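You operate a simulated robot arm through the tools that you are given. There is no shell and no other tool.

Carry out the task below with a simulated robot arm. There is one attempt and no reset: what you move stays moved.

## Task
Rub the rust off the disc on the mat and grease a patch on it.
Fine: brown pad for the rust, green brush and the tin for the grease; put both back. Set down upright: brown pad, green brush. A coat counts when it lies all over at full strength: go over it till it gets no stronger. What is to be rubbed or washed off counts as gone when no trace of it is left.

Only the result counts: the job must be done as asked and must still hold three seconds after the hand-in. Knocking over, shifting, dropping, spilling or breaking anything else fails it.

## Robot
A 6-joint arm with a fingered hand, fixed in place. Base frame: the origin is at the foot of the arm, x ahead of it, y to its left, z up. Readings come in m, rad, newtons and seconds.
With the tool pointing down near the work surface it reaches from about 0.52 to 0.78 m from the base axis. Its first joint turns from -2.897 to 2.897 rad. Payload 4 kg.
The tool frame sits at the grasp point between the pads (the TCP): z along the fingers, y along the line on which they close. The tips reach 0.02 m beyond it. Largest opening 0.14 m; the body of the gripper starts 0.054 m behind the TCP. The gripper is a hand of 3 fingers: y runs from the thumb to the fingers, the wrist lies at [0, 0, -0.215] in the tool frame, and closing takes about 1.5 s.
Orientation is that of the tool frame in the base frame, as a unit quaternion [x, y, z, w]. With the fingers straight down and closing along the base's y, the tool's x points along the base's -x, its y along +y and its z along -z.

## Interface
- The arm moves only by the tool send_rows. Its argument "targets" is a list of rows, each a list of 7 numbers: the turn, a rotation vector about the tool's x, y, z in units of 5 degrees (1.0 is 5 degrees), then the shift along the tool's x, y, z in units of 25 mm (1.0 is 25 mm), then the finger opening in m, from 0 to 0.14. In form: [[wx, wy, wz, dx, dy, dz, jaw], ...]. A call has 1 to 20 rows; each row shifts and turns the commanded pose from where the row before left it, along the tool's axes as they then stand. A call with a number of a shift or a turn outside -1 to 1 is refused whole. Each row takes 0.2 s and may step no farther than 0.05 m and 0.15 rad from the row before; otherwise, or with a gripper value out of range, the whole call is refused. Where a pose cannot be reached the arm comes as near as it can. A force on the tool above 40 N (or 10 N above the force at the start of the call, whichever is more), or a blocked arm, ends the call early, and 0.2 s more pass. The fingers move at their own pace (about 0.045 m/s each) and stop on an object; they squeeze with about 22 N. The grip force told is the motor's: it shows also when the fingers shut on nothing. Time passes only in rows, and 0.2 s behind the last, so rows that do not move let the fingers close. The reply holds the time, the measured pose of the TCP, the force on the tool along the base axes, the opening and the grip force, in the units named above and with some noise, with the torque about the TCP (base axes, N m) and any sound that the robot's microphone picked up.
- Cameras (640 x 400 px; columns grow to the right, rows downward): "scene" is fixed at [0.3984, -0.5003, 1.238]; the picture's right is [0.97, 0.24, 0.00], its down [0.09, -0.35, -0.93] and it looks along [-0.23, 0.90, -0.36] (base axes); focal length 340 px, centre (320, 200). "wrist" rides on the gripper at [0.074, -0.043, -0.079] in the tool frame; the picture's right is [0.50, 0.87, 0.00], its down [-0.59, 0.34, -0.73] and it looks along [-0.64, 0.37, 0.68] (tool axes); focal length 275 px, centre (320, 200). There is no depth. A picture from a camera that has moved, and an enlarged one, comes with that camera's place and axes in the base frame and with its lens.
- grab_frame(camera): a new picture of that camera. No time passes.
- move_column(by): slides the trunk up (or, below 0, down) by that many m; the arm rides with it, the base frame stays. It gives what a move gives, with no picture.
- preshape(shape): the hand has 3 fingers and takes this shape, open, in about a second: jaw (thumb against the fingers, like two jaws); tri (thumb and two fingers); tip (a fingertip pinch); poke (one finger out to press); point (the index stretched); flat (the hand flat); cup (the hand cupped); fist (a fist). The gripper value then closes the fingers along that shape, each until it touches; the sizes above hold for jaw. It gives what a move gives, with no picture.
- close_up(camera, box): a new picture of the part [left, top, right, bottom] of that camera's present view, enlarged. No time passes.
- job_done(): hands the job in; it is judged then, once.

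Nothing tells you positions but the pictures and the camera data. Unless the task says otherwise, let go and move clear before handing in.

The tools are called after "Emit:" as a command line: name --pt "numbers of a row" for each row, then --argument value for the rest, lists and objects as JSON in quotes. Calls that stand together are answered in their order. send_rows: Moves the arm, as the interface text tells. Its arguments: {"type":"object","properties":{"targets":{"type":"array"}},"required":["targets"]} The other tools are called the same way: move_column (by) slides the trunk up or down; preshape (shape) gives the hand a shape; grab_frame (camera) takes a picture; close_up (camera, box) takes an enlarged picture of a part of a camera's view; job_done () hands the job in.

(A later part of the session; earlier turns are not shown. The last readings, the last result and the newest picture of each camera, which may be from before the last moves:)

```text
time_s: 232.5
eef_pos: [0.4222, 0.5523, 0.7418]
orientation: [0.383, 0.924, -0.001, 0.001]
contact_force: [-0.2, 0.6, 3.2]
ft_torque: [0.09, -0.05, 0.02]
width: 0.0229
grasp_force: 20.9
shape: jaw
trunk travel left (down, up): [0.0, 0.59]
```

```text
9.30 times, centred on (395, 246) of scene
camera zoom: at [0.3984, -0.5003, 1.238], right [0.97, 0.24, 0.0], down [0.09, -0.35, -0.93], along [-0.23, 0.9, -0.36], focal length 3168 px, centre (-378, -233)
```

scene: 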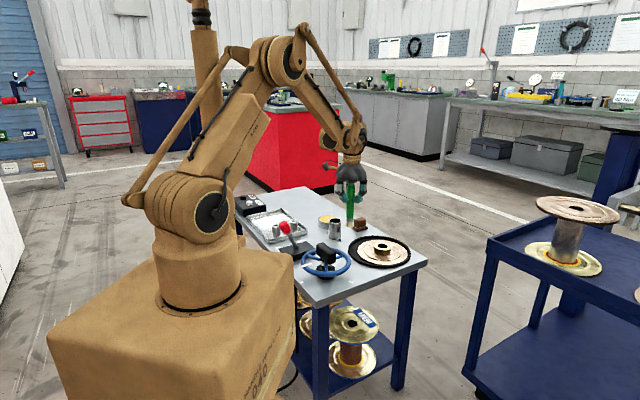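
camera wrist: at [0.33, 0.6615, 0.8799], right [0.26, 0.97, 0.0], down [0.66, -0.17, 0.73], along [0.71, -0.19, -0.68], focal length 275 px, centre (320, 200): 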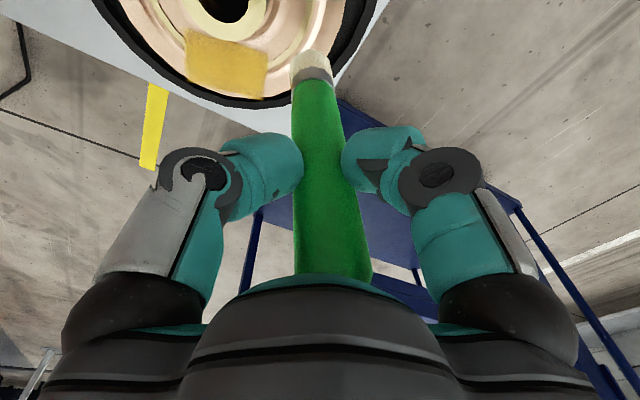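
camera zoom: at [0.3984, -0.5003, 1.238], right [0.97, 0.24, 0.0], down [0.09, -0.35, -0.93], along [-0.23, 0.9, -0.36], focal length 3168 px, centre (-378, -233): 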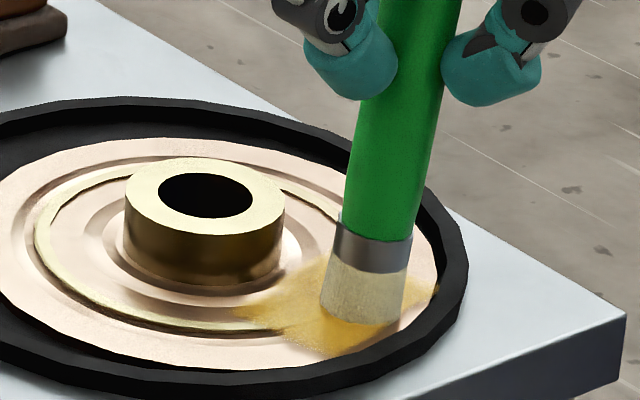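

Emit:
send_rows --pt "0 0 0 0.169 -0.039 0 0.0" --pt "0 0 0 0.169 -0.039 0 0.0" --pt "0 0 0 0.169 -0.039 0 0.0" --pt "0 0 0 0.169 -0.039 0 0.0" --pt "0 0 0 0.169 -0.039 0 0.0" --pt "0 0 0 -0.054 -0.234 0 0.0" --pt "0 0 0 -0.169 0.039 0 0.0" --pt "0 0 0 -0.169 0.039 0 0.0" --pt "0 0 0 -0.169 0.039 0 0.0" --pt "0 0 0 -0.169 0.039 0 0.0" --pt "0 0 0 -0.169 0.039 0 0.0" --pt "0 0 0 -0.054 -0.234 0 0.0"

Emit:
send_rows --pt "0 0 0 0.169 -0.039 0 0.0" --pt "0 0 0 0.169 -0.039 0 0.0" --pt "0 0 0 0.169 -0.039 0 0.0" --pt "0 0 0 0.169 -0.039 0 0.0" --pt "0 0 0 0.169 -0.039 0 0.0" --pt "0 0 0 -0.054 -0.234 0 0.0" --pt "0 0 0 -0.169 0.039 0 0.0" --pt "0 0 0 -0.169 0.039 0 0.0" --pt "0 0 0 -0.169 0.039 0 0.0" --pt "0 0 0 -0.169 0.039 0 0.0" --pt "0 0 0 -0.169 0.039 0 0.0" --pt "0 0 0 -0.054 -0.234 0 0.0"

Emit:
send_rows --pt "0 0 0 0.169 -0.039 0 0.0" --pt "0 0 0 0.169 -0.039 0 0.0" --pt "0 0 0 0.169 -0.039 0 0.0" --pt "0 0 0 0.169 -0.039 0 0.0" --pt "0 0 0 0.169 -0.039 0 0.0" --pt "0 0 0 0.09 -0.02 0 0.0"

Emit:
close_up --camera "scene" --box '[365, 225, 425, 268]'

```text
time_s: 235.1
eef_pos: [0.4156, 0.5413, 0.7411]
orientation: [0.382, 0.924, -0.001, 0.0]
contact_force: [-0.6, 0.7, 3.2]
ft_torque: [0.09, -0.07, 0.0]
width: 0.0232
grasp_force: 22.3
shape: jaw
trunk travel left (down, up): [0.0, 0.59]
```

```text
time_s: 237.7
eef_pos: [0.4094, 0.5307, 0.7418]
orientation: [0.383, 0.924, -0.001, 0.0]
contact_force: [0.7, 0.2, 1.6]
ft_torque: [0.0, -0.03, 0.0]
width: 0.023
grasp_force: 21.4
shape: jaw
trunk travel left (down, up): [0.0, 0.59]
```

```text
time_s: 239.1
eef_pos: [0.3889, 0.5443, 0.7421]
orientation: [0.384, 0.924, -0.001, 0.0]
contact_force: [-0.5, -1.3, 0.0]
ft_torque: [-0.01, 0.01, 0.0]
width: 0.0232
grasp_force: 21.8
shape: jaw
trunk travel left (down, up): [0.0, 0.59]
```

```text
9.30 times, centred on (395, 246) of scene
camera zoom: at [0.3984, -0.5003, 1.238], right [0.97, 0.24, 0.0], down [0.09, -0.35, -0.93], along [-0.23, 0.9, -0.36], focal length 3168 px, centre (-378, -233)
```

zoom: 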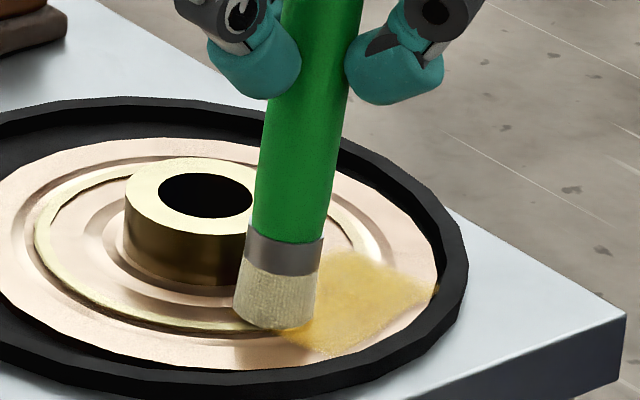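

Emit:
send_rows --pt "0 0 0 -0.045 -0.195 0.005 0.0" --pt "0 0 0 -0.045 -0.195 0 0.0" --pt "0 0 0 -0.045 -0.195 0 0.0" --pt "0 0 0 0.045 0.195 0 0.0" --pt "0 0 0 -0.169 0.039 0 0.0" --pt "0 0 0 -0.09 -0.39 0 0.0" --pt "0 0 0 -0.169 0.039 0 0.0" --pt "0 0 0 -0.169 0.039 0 0.0" --pt "0 0 0 -0.169 0.039 0 0.0" --pt "0 0 0 0.09 0.39 0 0.0" --pt "0 0 0 0.09 0.39 0 0.0" --pt "0 0 0 0.169 -0.039 0 0.0" --pt "0 0 0 0.09 0.39 0 0.0" --pt "0 0 0 0.09 0.39 0 0.0"

Emit:
send_rows --pt "0 0 0 0 0 -0.8 0.0" --pt "0 0 0 0 0.5 -0.8 0.0" --pt "0 0 0 0 0.9 -0.7 0.0" --pt "0 0 0 0 0.9 0 0.0"

Emit:
grab_frame --camera "wrist"

```text
time_s: 242.1
eef_pos: [0.4109, 0.554, 0.7425]
orientation: [0.382, 0.924, -0.001, 0.0]
contact_force: [-0.2, -0.1, -0.4]
ft_torque: [-0.02, 0.01, 0.01]
width: 0.0228
grasp_force: 22.3
shape: jaw
trunk travel left (down, up): [0.0, 0.59]
```

```text
time_s: 243.1
eef_pos: [0.4527, 0.5967, 0.8003]
orientation: [0.382, 0.924, -0.001, 0.001]
contact_force: [0.3, -0.3, -0.8]
ft_torque: [-0.03, 0.02, 0.02]
width: 0.0232
grasp_force: 22.1
shape: jaw
trunk travel left (down, up): [0.0, 0.59]
```

```text
taken
camera wrist: at [0.3685, 0.6177, 0.8785], right [0.26, 0.97, 0.0], down [0.66, -0.17, 0.73], along [0.71, -0.19, -0.68], focal length 275 px, centre (320, 200)
```

wrist: 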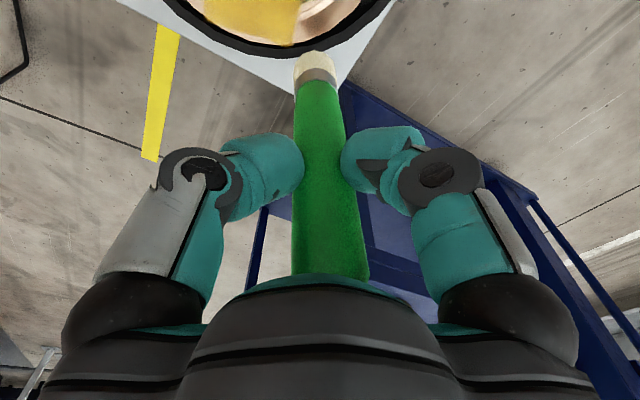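

Emit:
send_rows --pt "0 0 0 0.764 0.015 0 0.0" --pt "0 0 0 0.764 0.015 0 0.0" --pt "0 0 0 0.764 0.015 0 0.0"

Emit:
close_up --camera "wrist" --box '[160, 10, 300, 100]'

Emit:
close_up --camera "scene" --box '[384, 246, 412, 266]'

Emit:
close_up --camera "scene" --box '[370, 238, 415, 268]'

```text
time_s: 243.9
eef_pos: [0.4118, 0.6361, 0.7998]
orientation: [0.383, 0.924, -0.001, 0.001]
contact_force: [0.2, 1.1, -0.3]
ft_torque: [0.0, 0.02, 0.0]
width: 0.0231
grasp_force: 22.1
shape: jaw
trunk travel left (down, up): [0.0, 0.59]
```

```text
4.44 times, centred on (230, 55) of wrist
camera zoom: at [0.3285, 0.6585, 0.8778], right [0.26, 0.97, 0.0], down [0.66, -0.17, 0.73], along [0.71, -0.19, -0.68], focal length 1224 px, centre (720, 844)
```

zoom: 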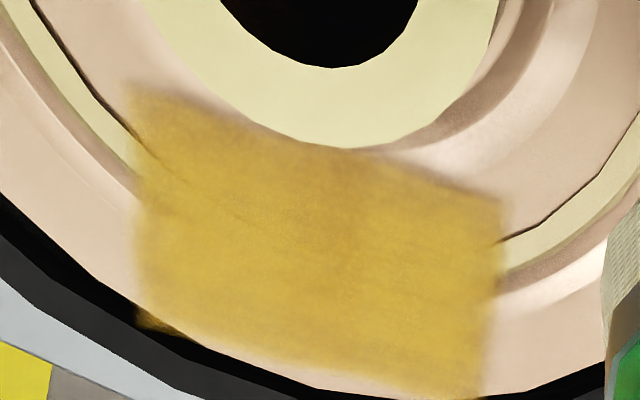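

```text
16.00 times, centred on (398, 256) of scene
camera zoom: at [0.3984, -0.5003, 1.238], right [0.97, 0.24, 0.0], down [0.09, -0.35, -0.93], along [-0.23, 0.9, -0.36], focal length 5448 px, centre (-928, -696)
```

zoom: 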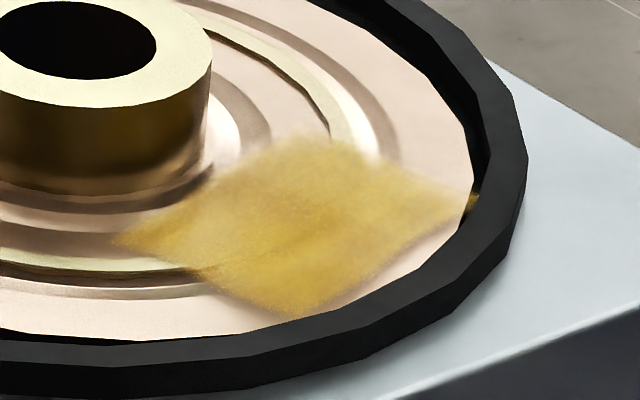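

```text
13.33 times, centred on (392, 253) of scene
camera zoom: at [0.3984, -0.5003, 1.238], right [0.97, 0.24, 0.0], down [0.09, -0.35, -0.93], along [-0.23, 0.9, -0.36], focal length 4540 px, centre (-647, -507)
```

zoom: 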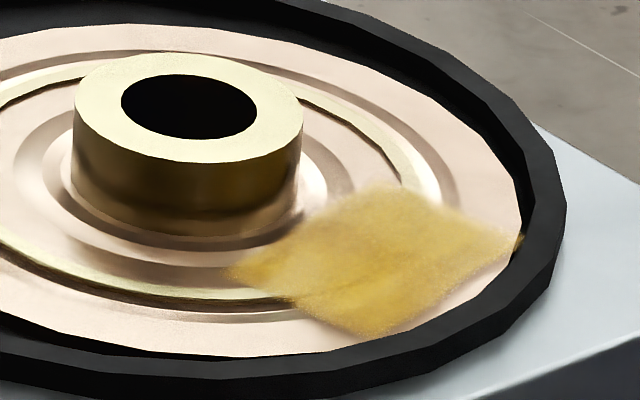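

The film looks the same as before reloading, so it seems to be at full strength. The edges at the front end look a bit softer, so I'll give those ends and the inner and outer edges a few extra strokes.

Emit:
send_rows --pt "0 0 0 -0.48 -0.961 0 0.0" --pt "0 0 0 -0.48 -0.961 0 0.0" --pt "0 0 0 -0.48 -0.961 0 0.0" --pt "0 0 0 -0.48 -0.961 0 0.0" --pt "0 0 0 0 0 0.8 0.0" --pt "0 0 0 0 0 0.8 0.0" --pt "0 0 0 0 0 0.6 0.0" --pt "0 0 0 0 0 0.06 0.0"

Emit:
send_rows --pt "0 0 0 0 0 0.03 0.0"

Emit:
send_rows --pt "0 0 0 0 0 0.02 0.0"

Emit:
close_up --camera "scene" --box '[365, 225, 425, 268]'

```text
time_s: 245.7
eef_pos: [0.3779, 0.5349, 0.7426]
orientation: [0.383, 0.924, -0.001, 0.001]
contact_force: [-0.2, -0.5, -0.2]
ft_torque: [0.02, 0.02, 0.02]
width: 0.0229
grasp_force: 21.9
shape: jaw
trunk travel left (down, up): [0.0, 0.59]
```

```text
time_s: 246.1
eef_pos: [0.3776, 0.5341, 0.7423]
orientation: [0.383, 0.924, -0.001, 0.0]
contact_force: [-0.2, 0.0, 3.4]
ft_torque: [0.02, -0.03, 0.0]
width: 0.0229
grasp_force: 21.4
shape: jaw
trunk travel left (down, up): [0.0, 0.59]
```

```text
time_s: 246.5
eef_pos: [0.3774, 0.5352, 0.7417]
orientation: [0.382, 0.924, -0.002, -0.001]
contact_force: [-0.2, 0.0, 6.4]
ft_torque: [0.03, -0.05, -0.03]
width: 0.0231
grasp_force: 21.7
shape: jaw
trunk travel left (down, up): [0.0, 0.59]
```

```text
9.30 times, centred on (395, 246) of scene
camera zoom: at [0.3984, -0.5003, 1.238], right [0.97, 0.24, 0.0], down [0.09, -0.35, -0.93], along [-0.23, 0.9, -0.36], focal length 3168 px, centre (-378, -233)
```

zoom: 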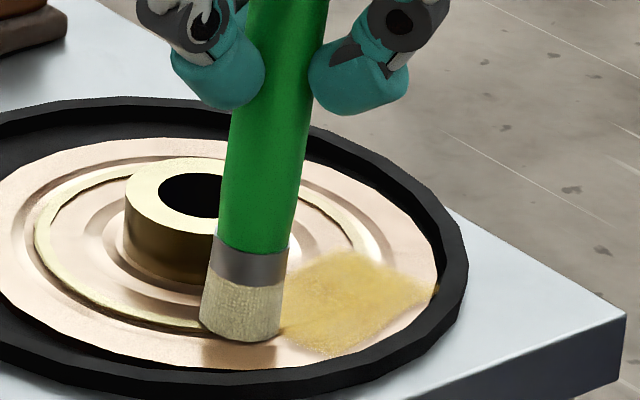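

Emit:
send_rows --pt "0 0 0 0 0 -0.025 0.0" --pt "0 0 0 -0.169 0.039 0 0.0" --pt "0 0 0 -0.169 0.039 0 0.0" --pt "0 0 0 -0.169 0.039 0 0.0" --pt "0 0 0 -0.169 0.039 0 0.0" --pt "0 0 0 -0.169 0.039 0 0.0" --pt "0 0 0 -0.169 0.039 0 0.0" --pt "0 0 0 -0.169 0.039 0 0.0" --pt "0 0 0 0.045 0.195 0 0.0" --pt "0 0 0 0.169 -0.039 0 0.0" --pt "0 0 0 0.169 -0.039 0 0.0" --pt "0 0 0 0.169 -0.039 0 0.0" --pt "0 0 0 0.169 -0.039 0 0.0" --pt "0 0 0 0.169 -0.039 0 0.0" --pt "0 0 0 0.169 -0.039 0 0.0" --pt "0 0 0 0.169 -0.039 0 0.0"

Emit:
send_rows --pt "0 0 0 0.045 0.195 0 0.0" --pt "0 0 0 -0.169 0.039 0 0.0" --pt "0 0 0 -0.169 0.039 0 0.0" --pt "0 0 0 -0.169 0.039 0 0.0" --pt "0 0 0 -0.169 0.039 0 0.0" --pt "0 0 0 -0.169 0.039 0 0.0" --pt "0 0 0 -0.169 0.039 0 0.0" --pt "0 0 0 -0.169 0.039 0 0.0"

Emit:
send_rows --pt "0 0 0 0.045 0.195 0 0.0" --pt "0 0 0 0.045 0.195 0 0.0" --pt "0 0 0 0.045 0.195 0 0.0" --pt "0 0 0 0.045 0.195 0 0.0" --pt "0 0 0 0.045 0.195 0 0.0" --pt "0 0 0 0.045 0.195 0 0.0" --pt "0 0 0 0.045 0.195 0 0.0" --pt "0 0 0 0.045 0.195 0 0.0" --pt "0 0 0 0.045 0.195 0 0.0" --pt "0 0 0 0.045 0.195 0 0.0" --pt "0 0 0 0.169 -0.039 0 0.0" --pt "0 0 0 0.169 -0.039 0 0.0" --pt "0 0 0 0.169 -0.039 0 0.0" --pt "0 0 0 0.169 -0.039 0 0.0" --pt "0 0 0 0.169 -0.039 0 0.0" --pt "0 0 0 0.169 -0.039 0 0.0"

Emit:
close_up --camera "scene" --box '[365, 225, 425, 268]'

```text
time_s: 249.9
eef_pos: [0.3811, 0.5383, 0.7421]
orientation: [0.383, 0.924, -0.002, 0.001]
contact_force: [-0.6, -0.1, 2.2]
ft_torque: [-0.07, -0.08, 0.02]
width: 0.0231
grasp_force: 22.5
shape: jaw
trunk travel left (down, up): [0.0, 0.59]
```

```text
time_s: 251.7
eef_pos: [0.4096, 0.5273, 0.7423]
orientation: [0.383, 0.924, -0.001, 0.001]
contact_force: [-0.7, 0.7, -0.4]
ft_torque: [0.06, 0.04, -0.02]
width: 0.0232
grasp_force: 21.8
shape: jaw
trunk travel left (down, up): [0.0, 0.59]
```

```text
time_s: 255.1
eef_pos: [0.4132, 0.5839, 0.7424]
orientation: [0.383, 0.924, -0.001, 0.0]
contact_force: [0.7, 0.2, 2.6]
ft_torque: [-0.07, -0.13, -0.02]
width: 0.023
grasp_force: 22.4
shape: jaw
trunk travel left (down, up): [0.0, 0.59]
```

```text
9.30 times, centred on (395, 246) of scene
camera zoom: at [0.3984, -0.5003, 1.238], right [0.97, 0.24, 0.0], down [0.09, -0.35, -0.93], along [-0.23, 0.9, -0.36], focal length 3168 px, centre (-378, -233)
```

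zoom: 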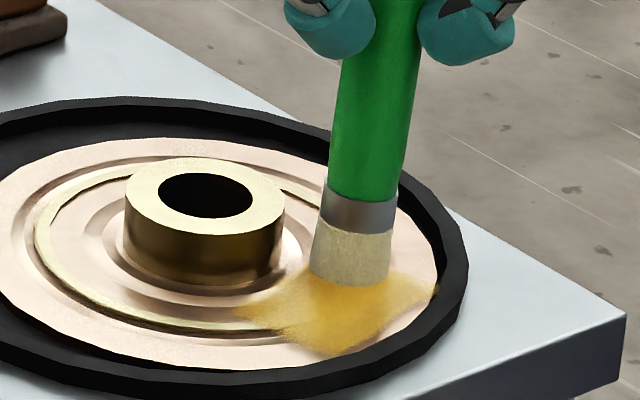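

Emit:
send_rows --pt "0 0 0 0.045 0.195 0 0.0" --pt "0 0 0 0.045 0.195 0 0.0" --pt "0 0 0 -0.045 -0.195 0 0.0" --pt "0 0 0 -0.045 -0.195 0 0.0" --pt "0 0 0 -0.045 -0.195 0 0.0" --pt "0 0 0 -0.045 -0.195 0 0.0" --pt "0 0 0 -0.045 -0.195 0 0.0" --pt "0 0 0 -0.045 -0.195 0 0.0" --pt "0 0 0 -0.045 -0.195 0 0.0" --pt "0 0 0 -0.045 -0.195 0 0.0" --pt "0 0 0 -0.045 -0.195 0 0.0" --pt "0 0 0 -0.045 -0.195 0 0.0" --pt "0 0 0 -0.045 -0.195 0 0.0" --pt "0 0 0 -0.045 -0.195 0 0.0" --pt "0 0 0 -0.045 -0.195 0 0.0" --pt "0 0 0 -0.045 -0.195 0 0.0"

Emit:
send_rows --pt "0 0 0 0.045 0.195 0 0.0" --pt "0 0 0 0.045 0.195 0 0.0" --pt "0 0 0 0.045 0.195 0 0.0" --pt "0 0 0 0.045 0.195 0 0.0" --pt "0 0 0 0.045 0.195 0 0.0" --pt "0 0 0 0.045 0.195 0 0.0" --pt "0 0 0 0.045 0.195 0 0.0" --pt "0 0 0 0.045 0.195 0 0.0" --pt "0 0 0 0.045 0.195 0 0.0" --pt "0 0 0 0.045 0.195 0 0.0" --pt "0 0 0 0.045 0.195 0 0.0" --pt "0 0 0 0.045 0.195 0 0.0" --pt "0 0 0 0 0 -0.8 0.0" --pt "0 0 0 0.2 0.5 -0.8 0.0" --pt "0 0 0 0.3 0.7 -0.7 0.0"

Emit:
grab_frame --camera "wrist"

Emit:
close_up --camera "scene" --box '[384, 246, 412, 266]'

```text
time_s: 258.5
eef_pos: [0.3819, 0.5329, 0.7428]
orientation: [0.383, 0.924, -0.001, 0.001]
contact_force: [-0.2, 0.6, -0.5]
ft_torque: [-0.01, -0.01, 0.01]
width: 0.0234
grasp_force: 21.8
shape: jaw
trunk travel left (down, up): [0.0, 0.59]
```

```text
time_s: 261.7
eef_pos: [0.4273, 0.613, 0.7995]
orientation: [0.383, 0.924, -0.001, 0.0]
contact_force: [0.3, 0.1, -1.0]
ft_torque: [0.02, 0.01, -0.01]
width: 0.0228
grasp_force: 21.9
shape: jaw
trunk travel left (down, up): [0.0, 0.59]
```

```text
taken
camera wrist: at [0.344, 0.6352, 0.8779], right [0.26, 0.97, 0.0], down [0.66, -0.17, 0.73], along [0.71, -0.19, -0.68], focal length 275 px, centre (320, 200)
```

wrist: 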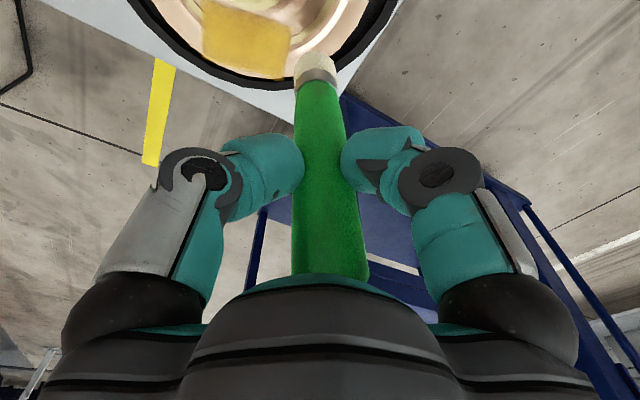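

```text
16.00 times, centred on (398, 256) of scene
camera zoom: at [0.3984, -0.5003, 1.238], right [0.97, 0.24, 0.0], down [0.09, -0.35, -0.93], along [-0.23, 0.9, -0.36], focal length 5448 px, centre (-928, -696)
```

zoom: 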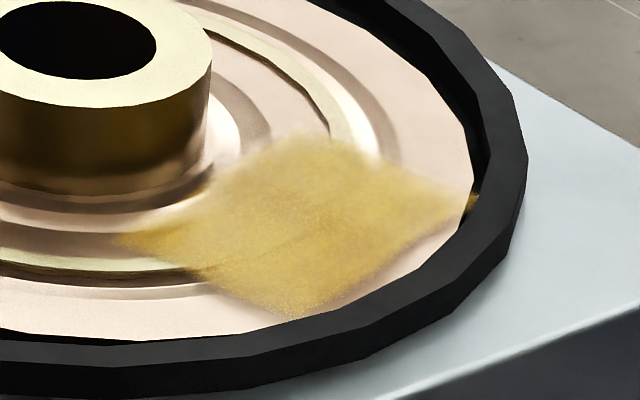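

Emit:
close_up --camera "wrist" --box '[180, 0, 320, 88]'

Emit:
close_up --camera "scene" --box '[340, 228, 420, 275]'

```text
4.55 times, centred on (250, 44) of wrist
camera zoom: at [0.344, 0.6352, 0.8779], right [0.26, 0.97, 0.0], down [0.66, -0.17, 0.73], along [0.71, -0.19, -0.68], focal length 1251 px, centre (638, 909)
```

zoom: 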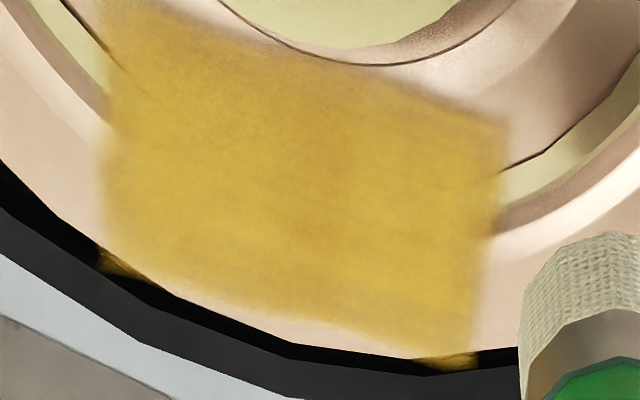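

```text
8.00 times, centred on (380, 252) of scene
camera zoom: at [0.3984, -0.5003, 1.238], right [0.97, 0.24, 0.0], down [0.09, -0.35, -0.93], along [-0.23, 0.9, -0.36], focal length 2724 px, centre (-160, -212)
```

zoom: 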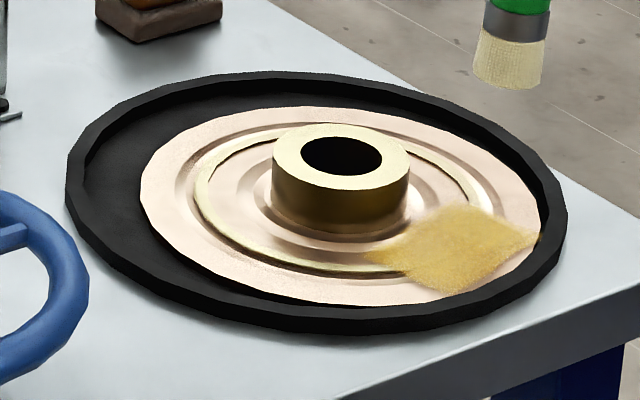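

The whole patch is now evenly golden and no longer changes, so the coat looks complete. Next comes putting the brush back; I'll first measure how it sits in the hand.

Emit:
close_up --camera "wrist" --box '[260, 0, 390, 110]'

Emit:
close_up --camera "scene" --box '[370, 150, 430, 245]'

Emit:
close_up --camera "scene" --box '[370, 180, 430, 245]'

```text
3.64 times, centred on (325, 55) of wrist
camera zoom: at [0.344, 0.6352, 0.8779], right [0.26, 0.97, 0.0], down [0.66, -0.17, 0.73], along [0.71, -0.19, -0.68], focal length 1001 px, centre (302, 727)
```

zoom: 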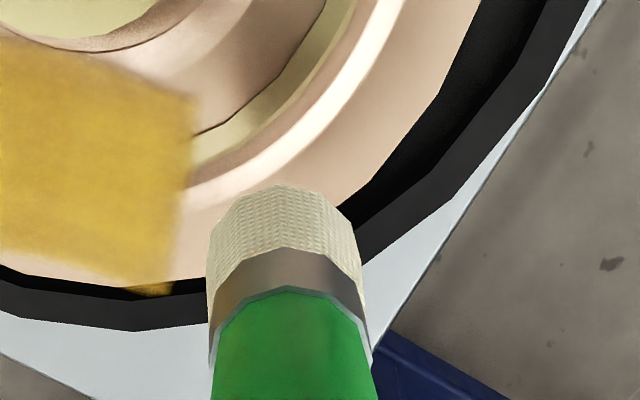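

```text
4.21 times, centred on (400, 198) of scene
camera zoom: at [0.3984, -0.5003, 1.238], right [0.97, 0.24, 0.0], down [0.09, -0.35, -0.93], along [-0.23, 0.9, -0.36], focal length 1434 px, centre (-17, 210)
```

zoom: 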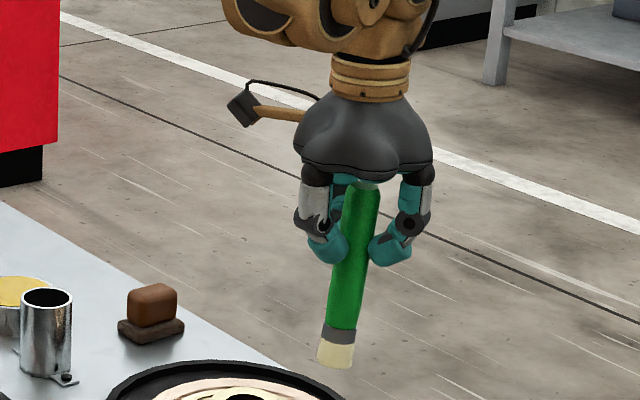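

```text
6.15 times, centred on (400, 212) of scene
camera zoom: at [0.3984, -0.5003, 1.238], right [0.97, 0.24, 0.0], down [0.09, -0.35, -0.93], along [-0.23, 0.9, -0.36], focal length 2096 px, centre (-172, 123)
```

zoom: 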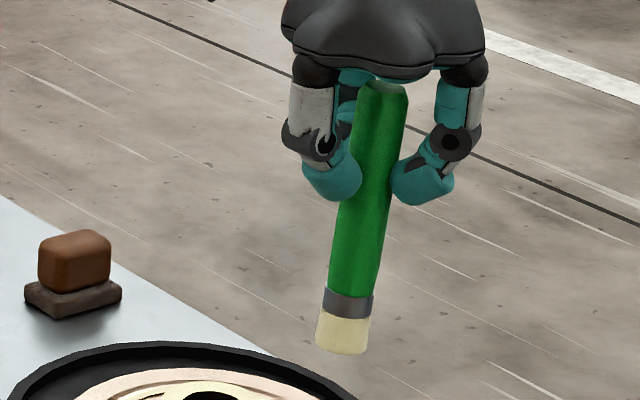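

The brush leans about 3.6° in the hand. I'll go high over to the holder and tilt the tool to set the brush upright before checking the alignment.

Emit:
send_rows --pt "0 0 0 0 0 -0.93 0.0" --pt "0 0 0 0 0 -0.93 0.0" --pt "0 0 0 0 0 -0.93 0.0" --pt "0 0 0 0.875 -0.603 0 0.0" --pt "0 0 0 0.875 -0.603 0 0.0" --pt "0 0 0 0.875 -0.603 0 0.0" --pt "0 0 0 0.875 -0.603 0 0.0" --pt "0 0 0 0.875 -0.603 0 0.0" --pt "0 0 0 0.875 -0.603 0 0.0" --pt "0 0 0 0.875 -0.603 0 0.0" --pt "0 0 0 0.875 -0.603 0 0.0" --pt "0 0 0 0.875 -0.603 0 0.0" --pt "0 0 0 0.875 -0.603 0 0.0" --pt "-0.688 -0.206 0 0 0 0 0.0" --pt "0 0 0 0 0 0 0.0"

Emit:
close_up --camera "wrist" --box '[260, 0, 390, 110]'

Emit:
close_up --camera "scene" --box '[300, 150, 380, 245]'

```text
time_s: 264.9
eef_pos: [0.1646, 0.6603, 0.8686]
orientation: [0.382, 0.924, 0.023, 0.019]
contact_force: [0.9, -0.7, 0.2]
ft_torque: [0.0, -0.03, 0.0]
width: 0.0229
grasp_force: 21.7
shape: jaw
trunk travel left (down, up): [0.0, 0.59]
```

```text
3.64 times, centred on (325, 55) of wrist
camera zoom: at [0.0765, 0.6813, 0.9437], right [0.26, 0.97, 0.04], down [0.61, -0.2, 0.76], along [0.75, -0.17, -0.64], focal length 1001 px, centre (302, 727)
```

zoom: 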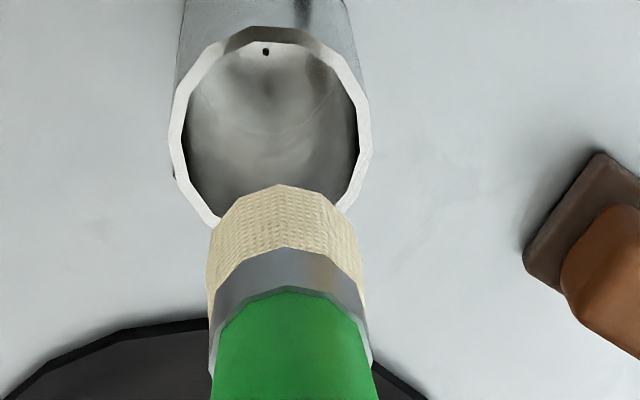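

```text
4.21 times, centred on (340, 198) of scene
camera zoom: at [0.3984, -0.5003, 1.238], right [0.97, 0.24, 0.0], down [0.09, -0.35, -0.93], along [-0.23, 0.9, -0.36], focal length 1434 px, centre (236, 210)
```

zoom: 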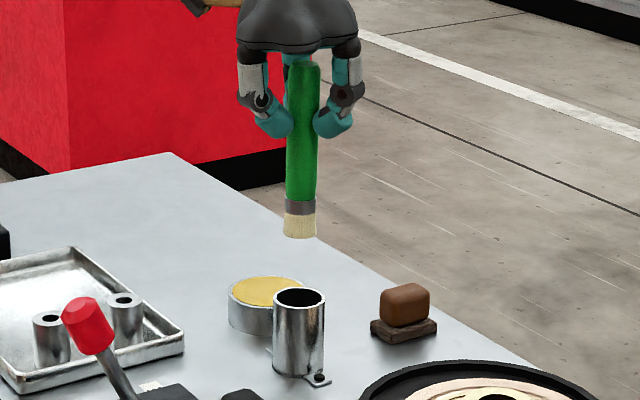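

The brush is upright now and nearly over the holder's centre. A small shift, then down to just above the rim for another check.

Emit:
send_rows --pt "0 0 0 0.04 -0.07 -0.005 0.0" --pt "0 0 0 0.0144 -0.048 0.8 0.0" --pt "0 0 0 0.0144 -0.048 0.8 0.0" --pt "0 0 0 0 0 0 0.0"

Emit:
close_up --camera "wrist" --box '[260, 0, 390, 110]'

Emit:
close_up --camera "scene" --box '[320, 195, 370, 245]'

```text
time_s: 265.9
eef_pos: [0.1638, 0.6612, 0.8284]
orientation: [0.382, 0.924, 0.023, 0.02]
contact_force: [0.8, -0.6, -0.9]
ft_torque: [0.0, 0.0, -0.03]
width: 0.0228
grasp_force: 21.9
shape: jaw
trunk travel left (down, up): [0.0, 0.59]
```

```text
3.64 times, centred on (325, 55) of wrist
camera zoom: at [0.0755, 0.6806, 0.903], right [0.26, 0.97, 0.04], down [0.61, -0.2, 0.76], along [0.75, -0.17, -0.64], focal length 1001 px, centre (302, 727)
```

zoom: 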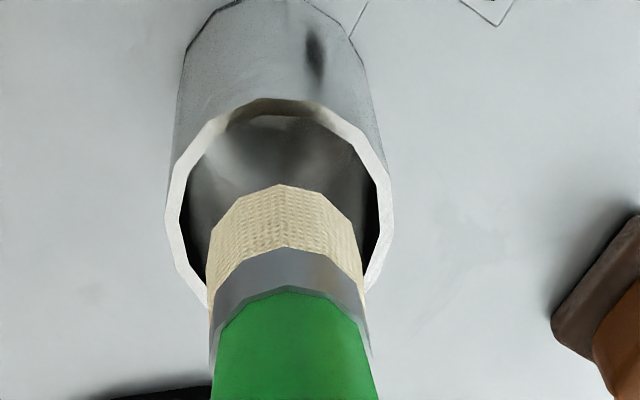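

```text
8.00 times, centred on (345, 220) of scene
camera zoom: at [0.3984, -0.5003, 1.238], right [0.97, 0.24, 0.0], down [0.09, -0.35, -0.93], along [-0.23, 0.9, -0.36], focal length 2724 px, centre (120, 40)
```

zoom: 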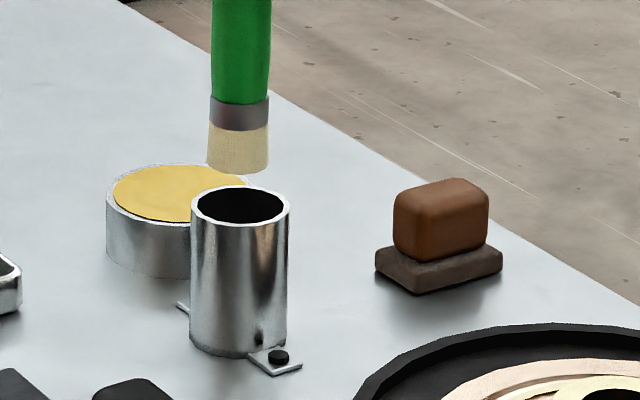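

Aligned to within about 2 mm. Lowering the brush into the holder while watching the side forces.

Emit:
send_rows --pt "0 0 0 0.0072 -0.024 0.4 0.0" --pt "0 0 0 0.0072 -0.024 0.4 0.0" --pt "0 0 0 0.0072 -0.024 0.4 0.0"

Emit:
close_up --camera "scene" --box '[320, 195, 370, 245]'

Emit:
close_up --camera "wrist" --box '[260, 0, 390, 110]'

```text
time_s: 266.7
eef_pos: [0.1633, 0.6614, 0.7984]
orientation: [0.382, 0.924, 0.023, 0.02]
contact_force: [-0.1, 0.2, -2.1]
ft_torque: [0.0, -0.01, 0.0]
width: 0.023
grasp_force: 22.1
shape: jaw
trunk travel left (down, up): [0.0, 0.59]
```

```text
8.00 times, centred on (345, 220) of scene
camera zoom: at [0.3984, -0.5003, 1.238], right [0.97, 0.24, 0.0], down [0.09, -0.35, -0.93], along [-0.23, 0.9, -0.36], focal length 2724 px, centre (120, 40)
```

zoom: 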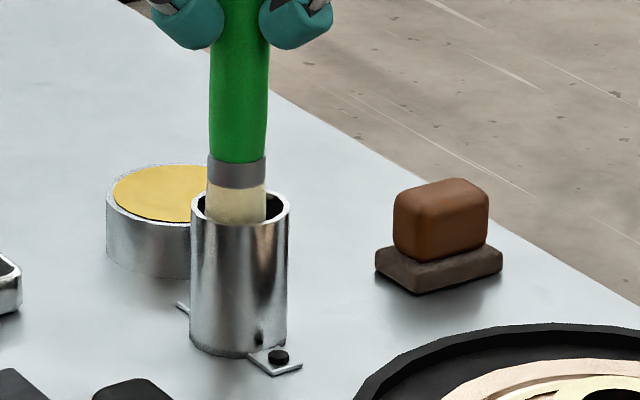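

```text
3.64 times, centred on (325, 55) of wrist
camera zoom: at [0.0746, 0.6809, 0.8729], right [0.26, 0.97, 0.04], down [0.61, -0.2, 0.76], along [0.75, -0.17, -0.64], focal length 1001 px, centre (302, 727)
```

zoom: 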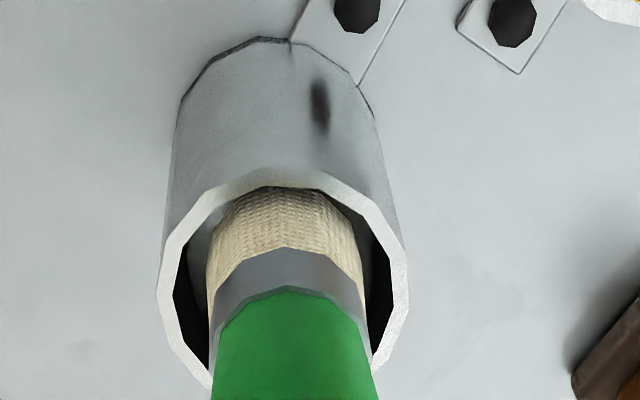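

Emit:
send_rows --pt "0 0 0 -0.02 0.0 0.4 0.0" --pt "0 0 0 0.0072 -0.024 0.4 0.0" --pt "0 0 0 0.0072 -0.024 0.4 0.0" --pt "0 0 0 0.0072 -0.024 0.4 0.0"

Emit:
close_up --camera "scene" --box '[320, 185, 370, 245]'

```text
time_s: 267.7
eef_pos: [0.1623, 0.6613, 0.7582]
orientation: [0.383, 0.923, 0.023, 0.019]
contact_force: [-0.6, 0.1, -0.1]
ft_torque: [0.0, 0.0, -0.02]
width: 0.023
grasp_force: 21.4
shape: jaw
trunk travel left (down, up): [0.0, 0.59]
```

```text
6.67 times, centred on (345, 215) of scene
camera zoom: at [0.3984, -0.5003, 1.238], right [0.97, 0.24, 0.0], down [0.09, -0.35, -0.93], along [-0.23, 0.9, -0.36], focal length 2270 px, centre (153, 100)
```

zoom: 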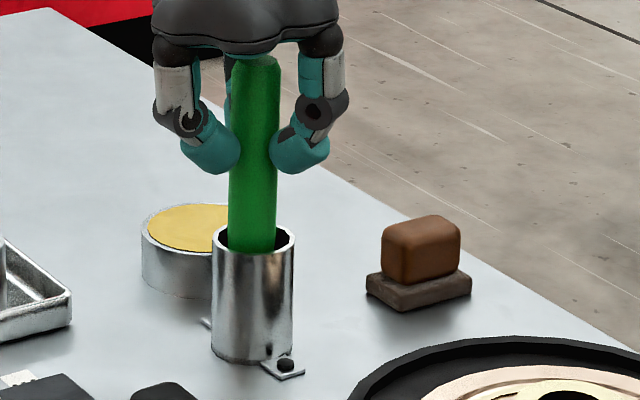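

Emit:
send_rows --pt "0 0 0 0.0036 -0.012 0.2 0.0" --pt "0 0 0 0.0036 -0.012 0.2 0.0" --pt "0 0 0 0.0018 -0.006 0.1 0.0"

Emit:
send_rows --pt "0 0 0 0.0009 -0.003 0.05 0.0"

Emit:
send_rows --pt "0 0 0 0.0009 -0.003 0.05 0.0"

```text
time_s: 268.5
eef_pos: [0.1624, 0.6617, 0.7459]
orientation: [0.383, 0.923, 0.023, 0.02]
contact_force: [-0.7, -0.7, 0.0]
ft_torque: [-0.05, 0.03, -0.02]
width: 0.0233
grasp_force: 22.2
shape: jaw
trunk travel left (down, up): [0.0, 0.59]
```

```text
time_s: 268.9
eef_pos: [0.1623, 0.6606, 0.7453]
orientation: [0.383, 0.923, 0.023, 0.02]
contact_force: [-0.3, 0.5, 0.2]
ft_torque: [0.01, 0.02, 0.02]
width: 0.023
grasp_force: 21.6
shape: jaw
trunk travel left (down, up): [0.0, 0.59]
```

```text
time_s: 269.3
eef_pos: [0.1639, 0.6616, 0.7432]
orientation: [0.381, 0.924, 0.022, 0.02]
contact_force: [-0.7, -0.5, 0.0]
ft_torque: [-0.01, 0.03, -0.01]
width: 0.0231
grasp_force: 21.6
shape: jaw
trunk travel left (down, up): [0.0, 0.59]
```

Emit:
send_rows --pt "0 0 0 0.0009 -0.003 0.05 0.0"

Emit:
send_rows --pt "0 0 0 0.0009 -0.003 0.05 0.0"

Emit:
send_rows --pt "0 0 0 0.0009 -0.003 0.05 0.0"

Emit:
close_up --camera "scene" --box '[310, 190, 380, 245]'

```text
time_s: 269.7
eef_pos: [0.164, 0.6606, 0.7432]
orientation: [0.382, 0.924, 0.023, 0.02]
contact_force: [-0.1, 0.0, 0.0]
ft_torque: [0.03, 0.0, -0.01]
width: 0.0231
grasp_force: 22.3
shape: jaw
trunk travel left (down, up): [0.0, 0.59]
```

```text
time_s: 270.1
eef_pos: [0.1632, 0.6615, 0.7416]
orientation: [0.382, 0.924, 0.022, 0.02]
contact_force: [-0.1, -0.1, -0.6]
ft_torque: [0.02, -0.02, -0.03]
width: 0.023
grasp_force: 22.1
shape: jaw
trunk travel left (down, up): [0.0, 0.59]
```

```text
time_s: 270.5
eef_pos: [0.1635, 0.6606, 0.7405]
orientation: [0.381, 0.924, 0.023, 0.02]
contact_force: [-0.8, 0.5, -0.8]
ft_torque: [0.01, 0.01, 0.02]
width: 0.0229
grasp_force: 22.3
shape: jaw
trunk travel left (down, up): [0.0, 0.59]
```

```text
7.27 times, centred on (345, 218) of scene
camera zoom: at [0.3984, -0.5003, 1.238], right [0.97, 0.24, 0.0], down [0.09, -0.35, -0.93], along [-0.23, 0.9, -0.36], focal length 2477 px, centre (138, 73)
```

zoom: 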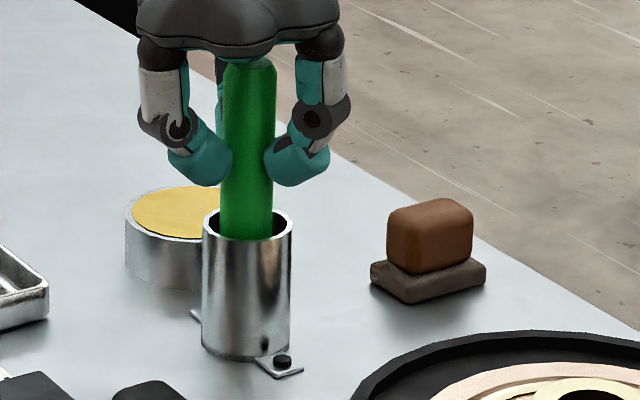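

Emit:
send_rows --pt "0 0 0 0.0009 -0.003 0.05 0.0"

Emit:
send_rows --pt "0 0 0 0.0009 -0.003 0.05 0.0"

Emit:
send_rows --pt "0 0 0 0.0009 -0.003 0.05 0.0"

Emit:
close_up --camera "scene" --box '[310, 190, 380, 245]'

```text
time_s: 270.9
eef_pos: [0.163, 0.661, 0.7389]
orientation: [0.383, 0.923, 0.024, 0.02]
contact_force: [-1.2, 0.2, 6.5]
ft_torque: [0.03, -0.01, 0.01]
width: 0.0231
grasp_force: 21.8
shape: jaw
trunk travel left (down, up): [0.0, 0.59]
```

```text
time_s: 271.3
eef_pos: [0.1637, 0.6597, 0.7391]
orientation: [0.382, 0.923, 0.024, 0.02]
contact_force: [-1.3, 0.3, 17.6]
ft_torque: [0.06, -0.05, 0.02]
width: 0.0235
grasp_force: 22.0
shape: jaw
trunk travel left (down, up): [0.0, 0.59]
```

```text
time_s: 271.7
eef_pos: [0.1614, 0.6591, 0.7385]
orientation: [0.383, 0.923, 0.023, 0.02]
contact_force: [-2.7, 1.9, 27.4]
ft_torque: [0.02, -0.03, 0.02]
width: 0.0241
grasp_force: 22.1
shape: jaw
trunk travel left (down, up): [0.0, 0.59]
```

```text
7.27 times, centred on (345, 218) of scene
camera zoom: at [0.3984, -0.5003, 1.238], right [0.97, 0.24, 0.0], down [0.09, -0.35, -0.93], along [-0.23, 0.9, -0.36], focal length 2477 px, centre (138, 73)
```

zoom: 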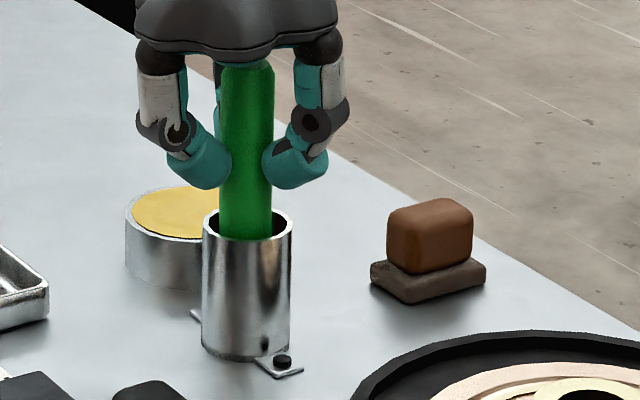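

The brush is seated on the bottom of the holder. I'll ease the pressure, then open the fingers gently.

Emit:
send_rows --pt "0 0 0 -0.0018 0.006 -0.1 0.0" --pt "0 0 0 0 0 0 0.0"

Emit:
send_rows --pt "0 0 0 0 0 0 0.03" --pt "0 0 0 0 0 0 0.04" --pt "0 0 0 0 0 0 0.05" --pt "0 0 0 0 0 0 0.065" --pt "0 0 0 0 0 0 0.08" --pt "0 0 0 0 0 0 0.1" --pt "0 0 0 0 0 0 0.1"

Emit:
close_up --camera "scene" --box '[310, 180, 380, 245]'

Emit:
grab_frame --camera "wrist"

```text
time_s: 272.3
eef_pos: [0.1644, 0.6593, 0.7403]
orientation: [0.382, 0.924, 0.023, 0.02]
contact_force: [-1.4, 0.0, 7.2]
ft_torque: [0.02, -0.03, -0.01]
width: 0.0236
grasp_force: 22.1
shape: jaw
trunk travel left (down, up): [0.0, 0.59]
```

```text
time_s: 273.9
eef_pos: [0.1626, 0.6608, 0.7398]
orientation: [0.383, 0.923, 0.023, 0.02]
contact_force: [-0.1, 0.7, -0.5]
ft_torque: [0.01, 0.01, -0.04]
width: 0.0994
grasp_force: 0.1
shape: jaw
trunk travel left (down, up): [0.0, 0.59]
```

```text
6.15 times, centred on (345, 212) of scene
camera zoom: at [0.3984, -0.5003, 1.238], right [0.97, 0.24, 0.0], down [0.09, -0.35, -0.93], along [-0.23, 0.9, -0.36], focal length 2096 px, centre (166, 123)
```

zoom: 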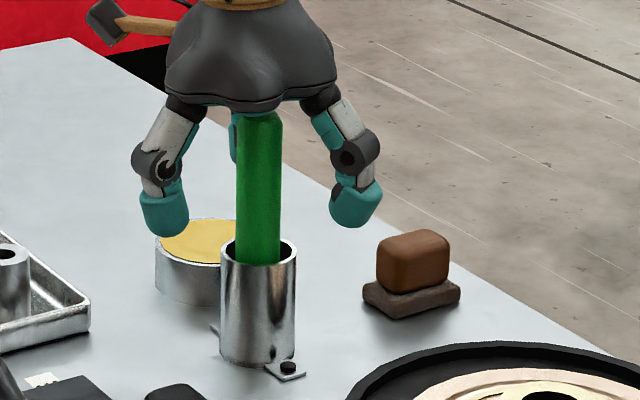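

```text
taken
camera wrist: at [0.0757, 0.6803, 0.814], right [0.26, 0.97, 0.04], down [0.61, -0.2, 0.76], along [0.75, -0.17, -0.64], focal length 275 px, centre (320, 200)
```

wrist: 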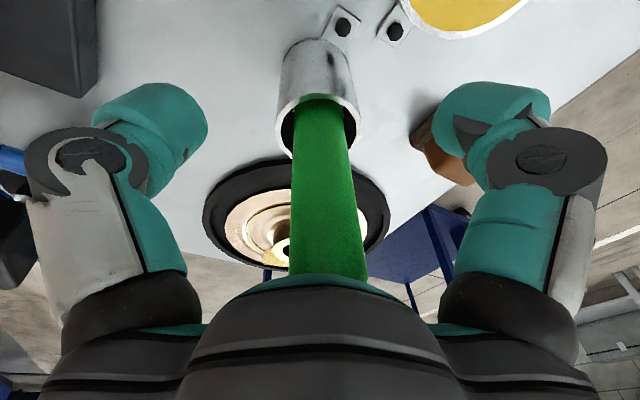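

Released; the brush stands in its holder. Rising straight up and checking everything.

Emit:
send_rows --pt "0 0 0 -0.0162 0.054 -0.9 0.1" --pt "0 0 0 -0.0162 0.054 -0.9 0.1" --pt "0 0 0 -0.0162 0.054 -0.9 0.1" --pt "0 0 0 -0.0162 0.054 -0.9 0.1" --pt "0 0 0 -0.0162 0.054 -0.9 0.1" --pt "0 0 0 -0.0162 0.054 -0.9 0.1" --pt "0 0 0 -0.0162 0.054 -0.9 0.1"

Emit:
close_up --camera "scene" --box '[310, 190, 380, 245]'

Emit:
close_up --camera "scene" --box '[340, 228, 420, 275]'

Emit:
grab_frame --camera "wrist"

```text
time_s: 275.5
eef_pos: [0.1635, 0.6618, 0.897]
orientation: [0.382, 0.924, 0.023, 0.02]
contact_force: [-0.5, -0.1, 0.0]
ft_torque: [0.01, -0.01, 0.02]
width: 0.0994
grasp_force: 0.2
shape: jaw
trunk travel left (down, up): [0.0, 0.59]
```

```text
7.27 times, centred on (345, 218) of scene
camera zoom: at [0.3984, -0.5003, 1.238], right [0.97, 0.24, 0.0], down [0.09, -0.35, -0.93], along [-0.23, 0.9, -0.36], focal length 2477 px, centre (138, 73)
```

zoom: 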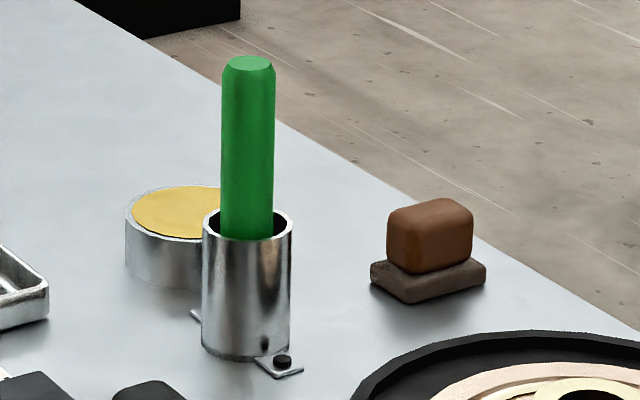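

```text
8.00 times, centred on (380, 252) of scene
camera zoom: at [0.3984, -0.5003, 1.238], right [0.97, 0.24, 0.0], down [0.09, -0.35, -0.93], along [-0.23, 0.9, -0.36], focal length 2724 px, centre (-160, -212)
```

zoom: 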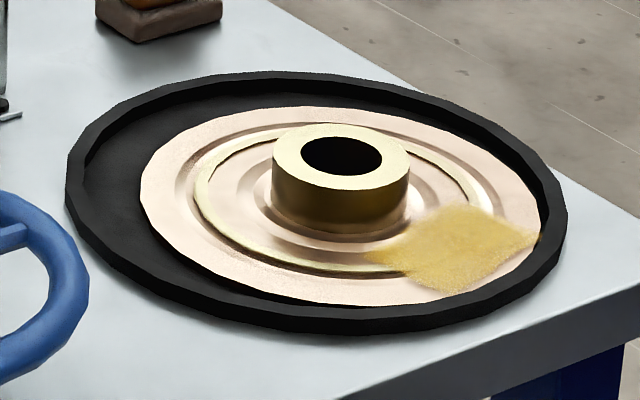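

```text
taken
camera wrist: at [0.0759, 0.6809, 0.9717], right [0.26, 0.97, 0.04], down [0.61, -0.2, 0.76], along [0.75, -0.17, -0.64], focal length 275 px, centre (320, 200)
```

wrist: 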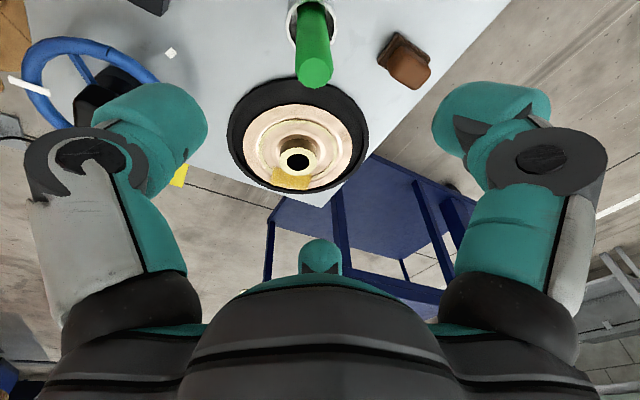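

Pad, brush, tin and holder all look as they were. Before handing in I'll take one more careful look at the cleaned area and the grease from above.

Emit:
send_rows --pt "0.688 0.206 0 0 0 0 0.1" --pt "0 0 0 -0.978 0.288 0 0.1" --pt "0 0 0 -0.978 0.288 0.2 0.1" --pt "0 0 0 -0.978 0.288 0.6 0.1" --pt "0 0 0 -0.978 0.288 0.8 0.1"

Emit:
grab_frame --camera "wrist"

Emit:
close_up --camera "wrist" --box '[230, 0, 430, 125]'

```text
time_s: 276.7
eef_pos: [0.2543, 0.6129, 0.8578]
orientation: [0.383, 0.924, -0.001, 0.0]
contact_force: [0.9, 0.3, -0.4]
ft_torque: [-0.01, 0.01, -0.07]
width: 0.0995
grasp_force: 0.0
shape: jaw
trunk travel left (down, up): [0.0, 0.59]
```

```text
taken
camera wrist: at [0.1694, 0.6342, 0.9361], right [0.26, 0.97, 0.0], down [0.66, -0.17, 0.73], along [0.71, -0.19, -0.68], focal length 275 px, centre (320, 200)
```

wrist: 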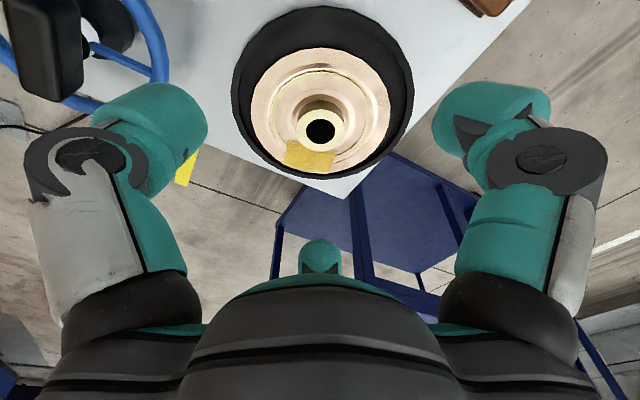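

```text
3.20 times, centred on (330, 62) of wrist
camera zoom: at [0.1694, 0.6342, 0.9361], right [0.26, 0.97, 0.0], down [0.66, -0.17, 0.73], along [0.71, -0.19, -0.68], focal length 881 px, centre (288, 640)
```

zoom: 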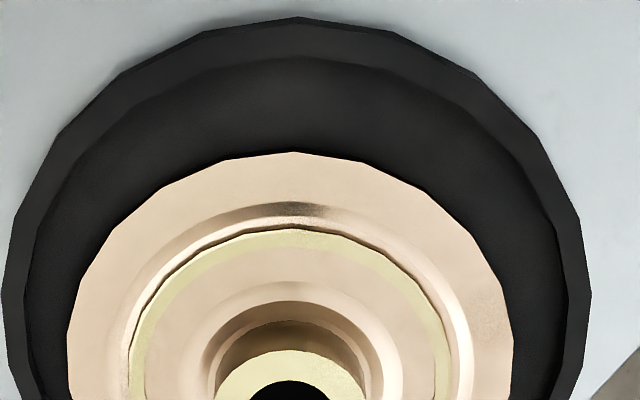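

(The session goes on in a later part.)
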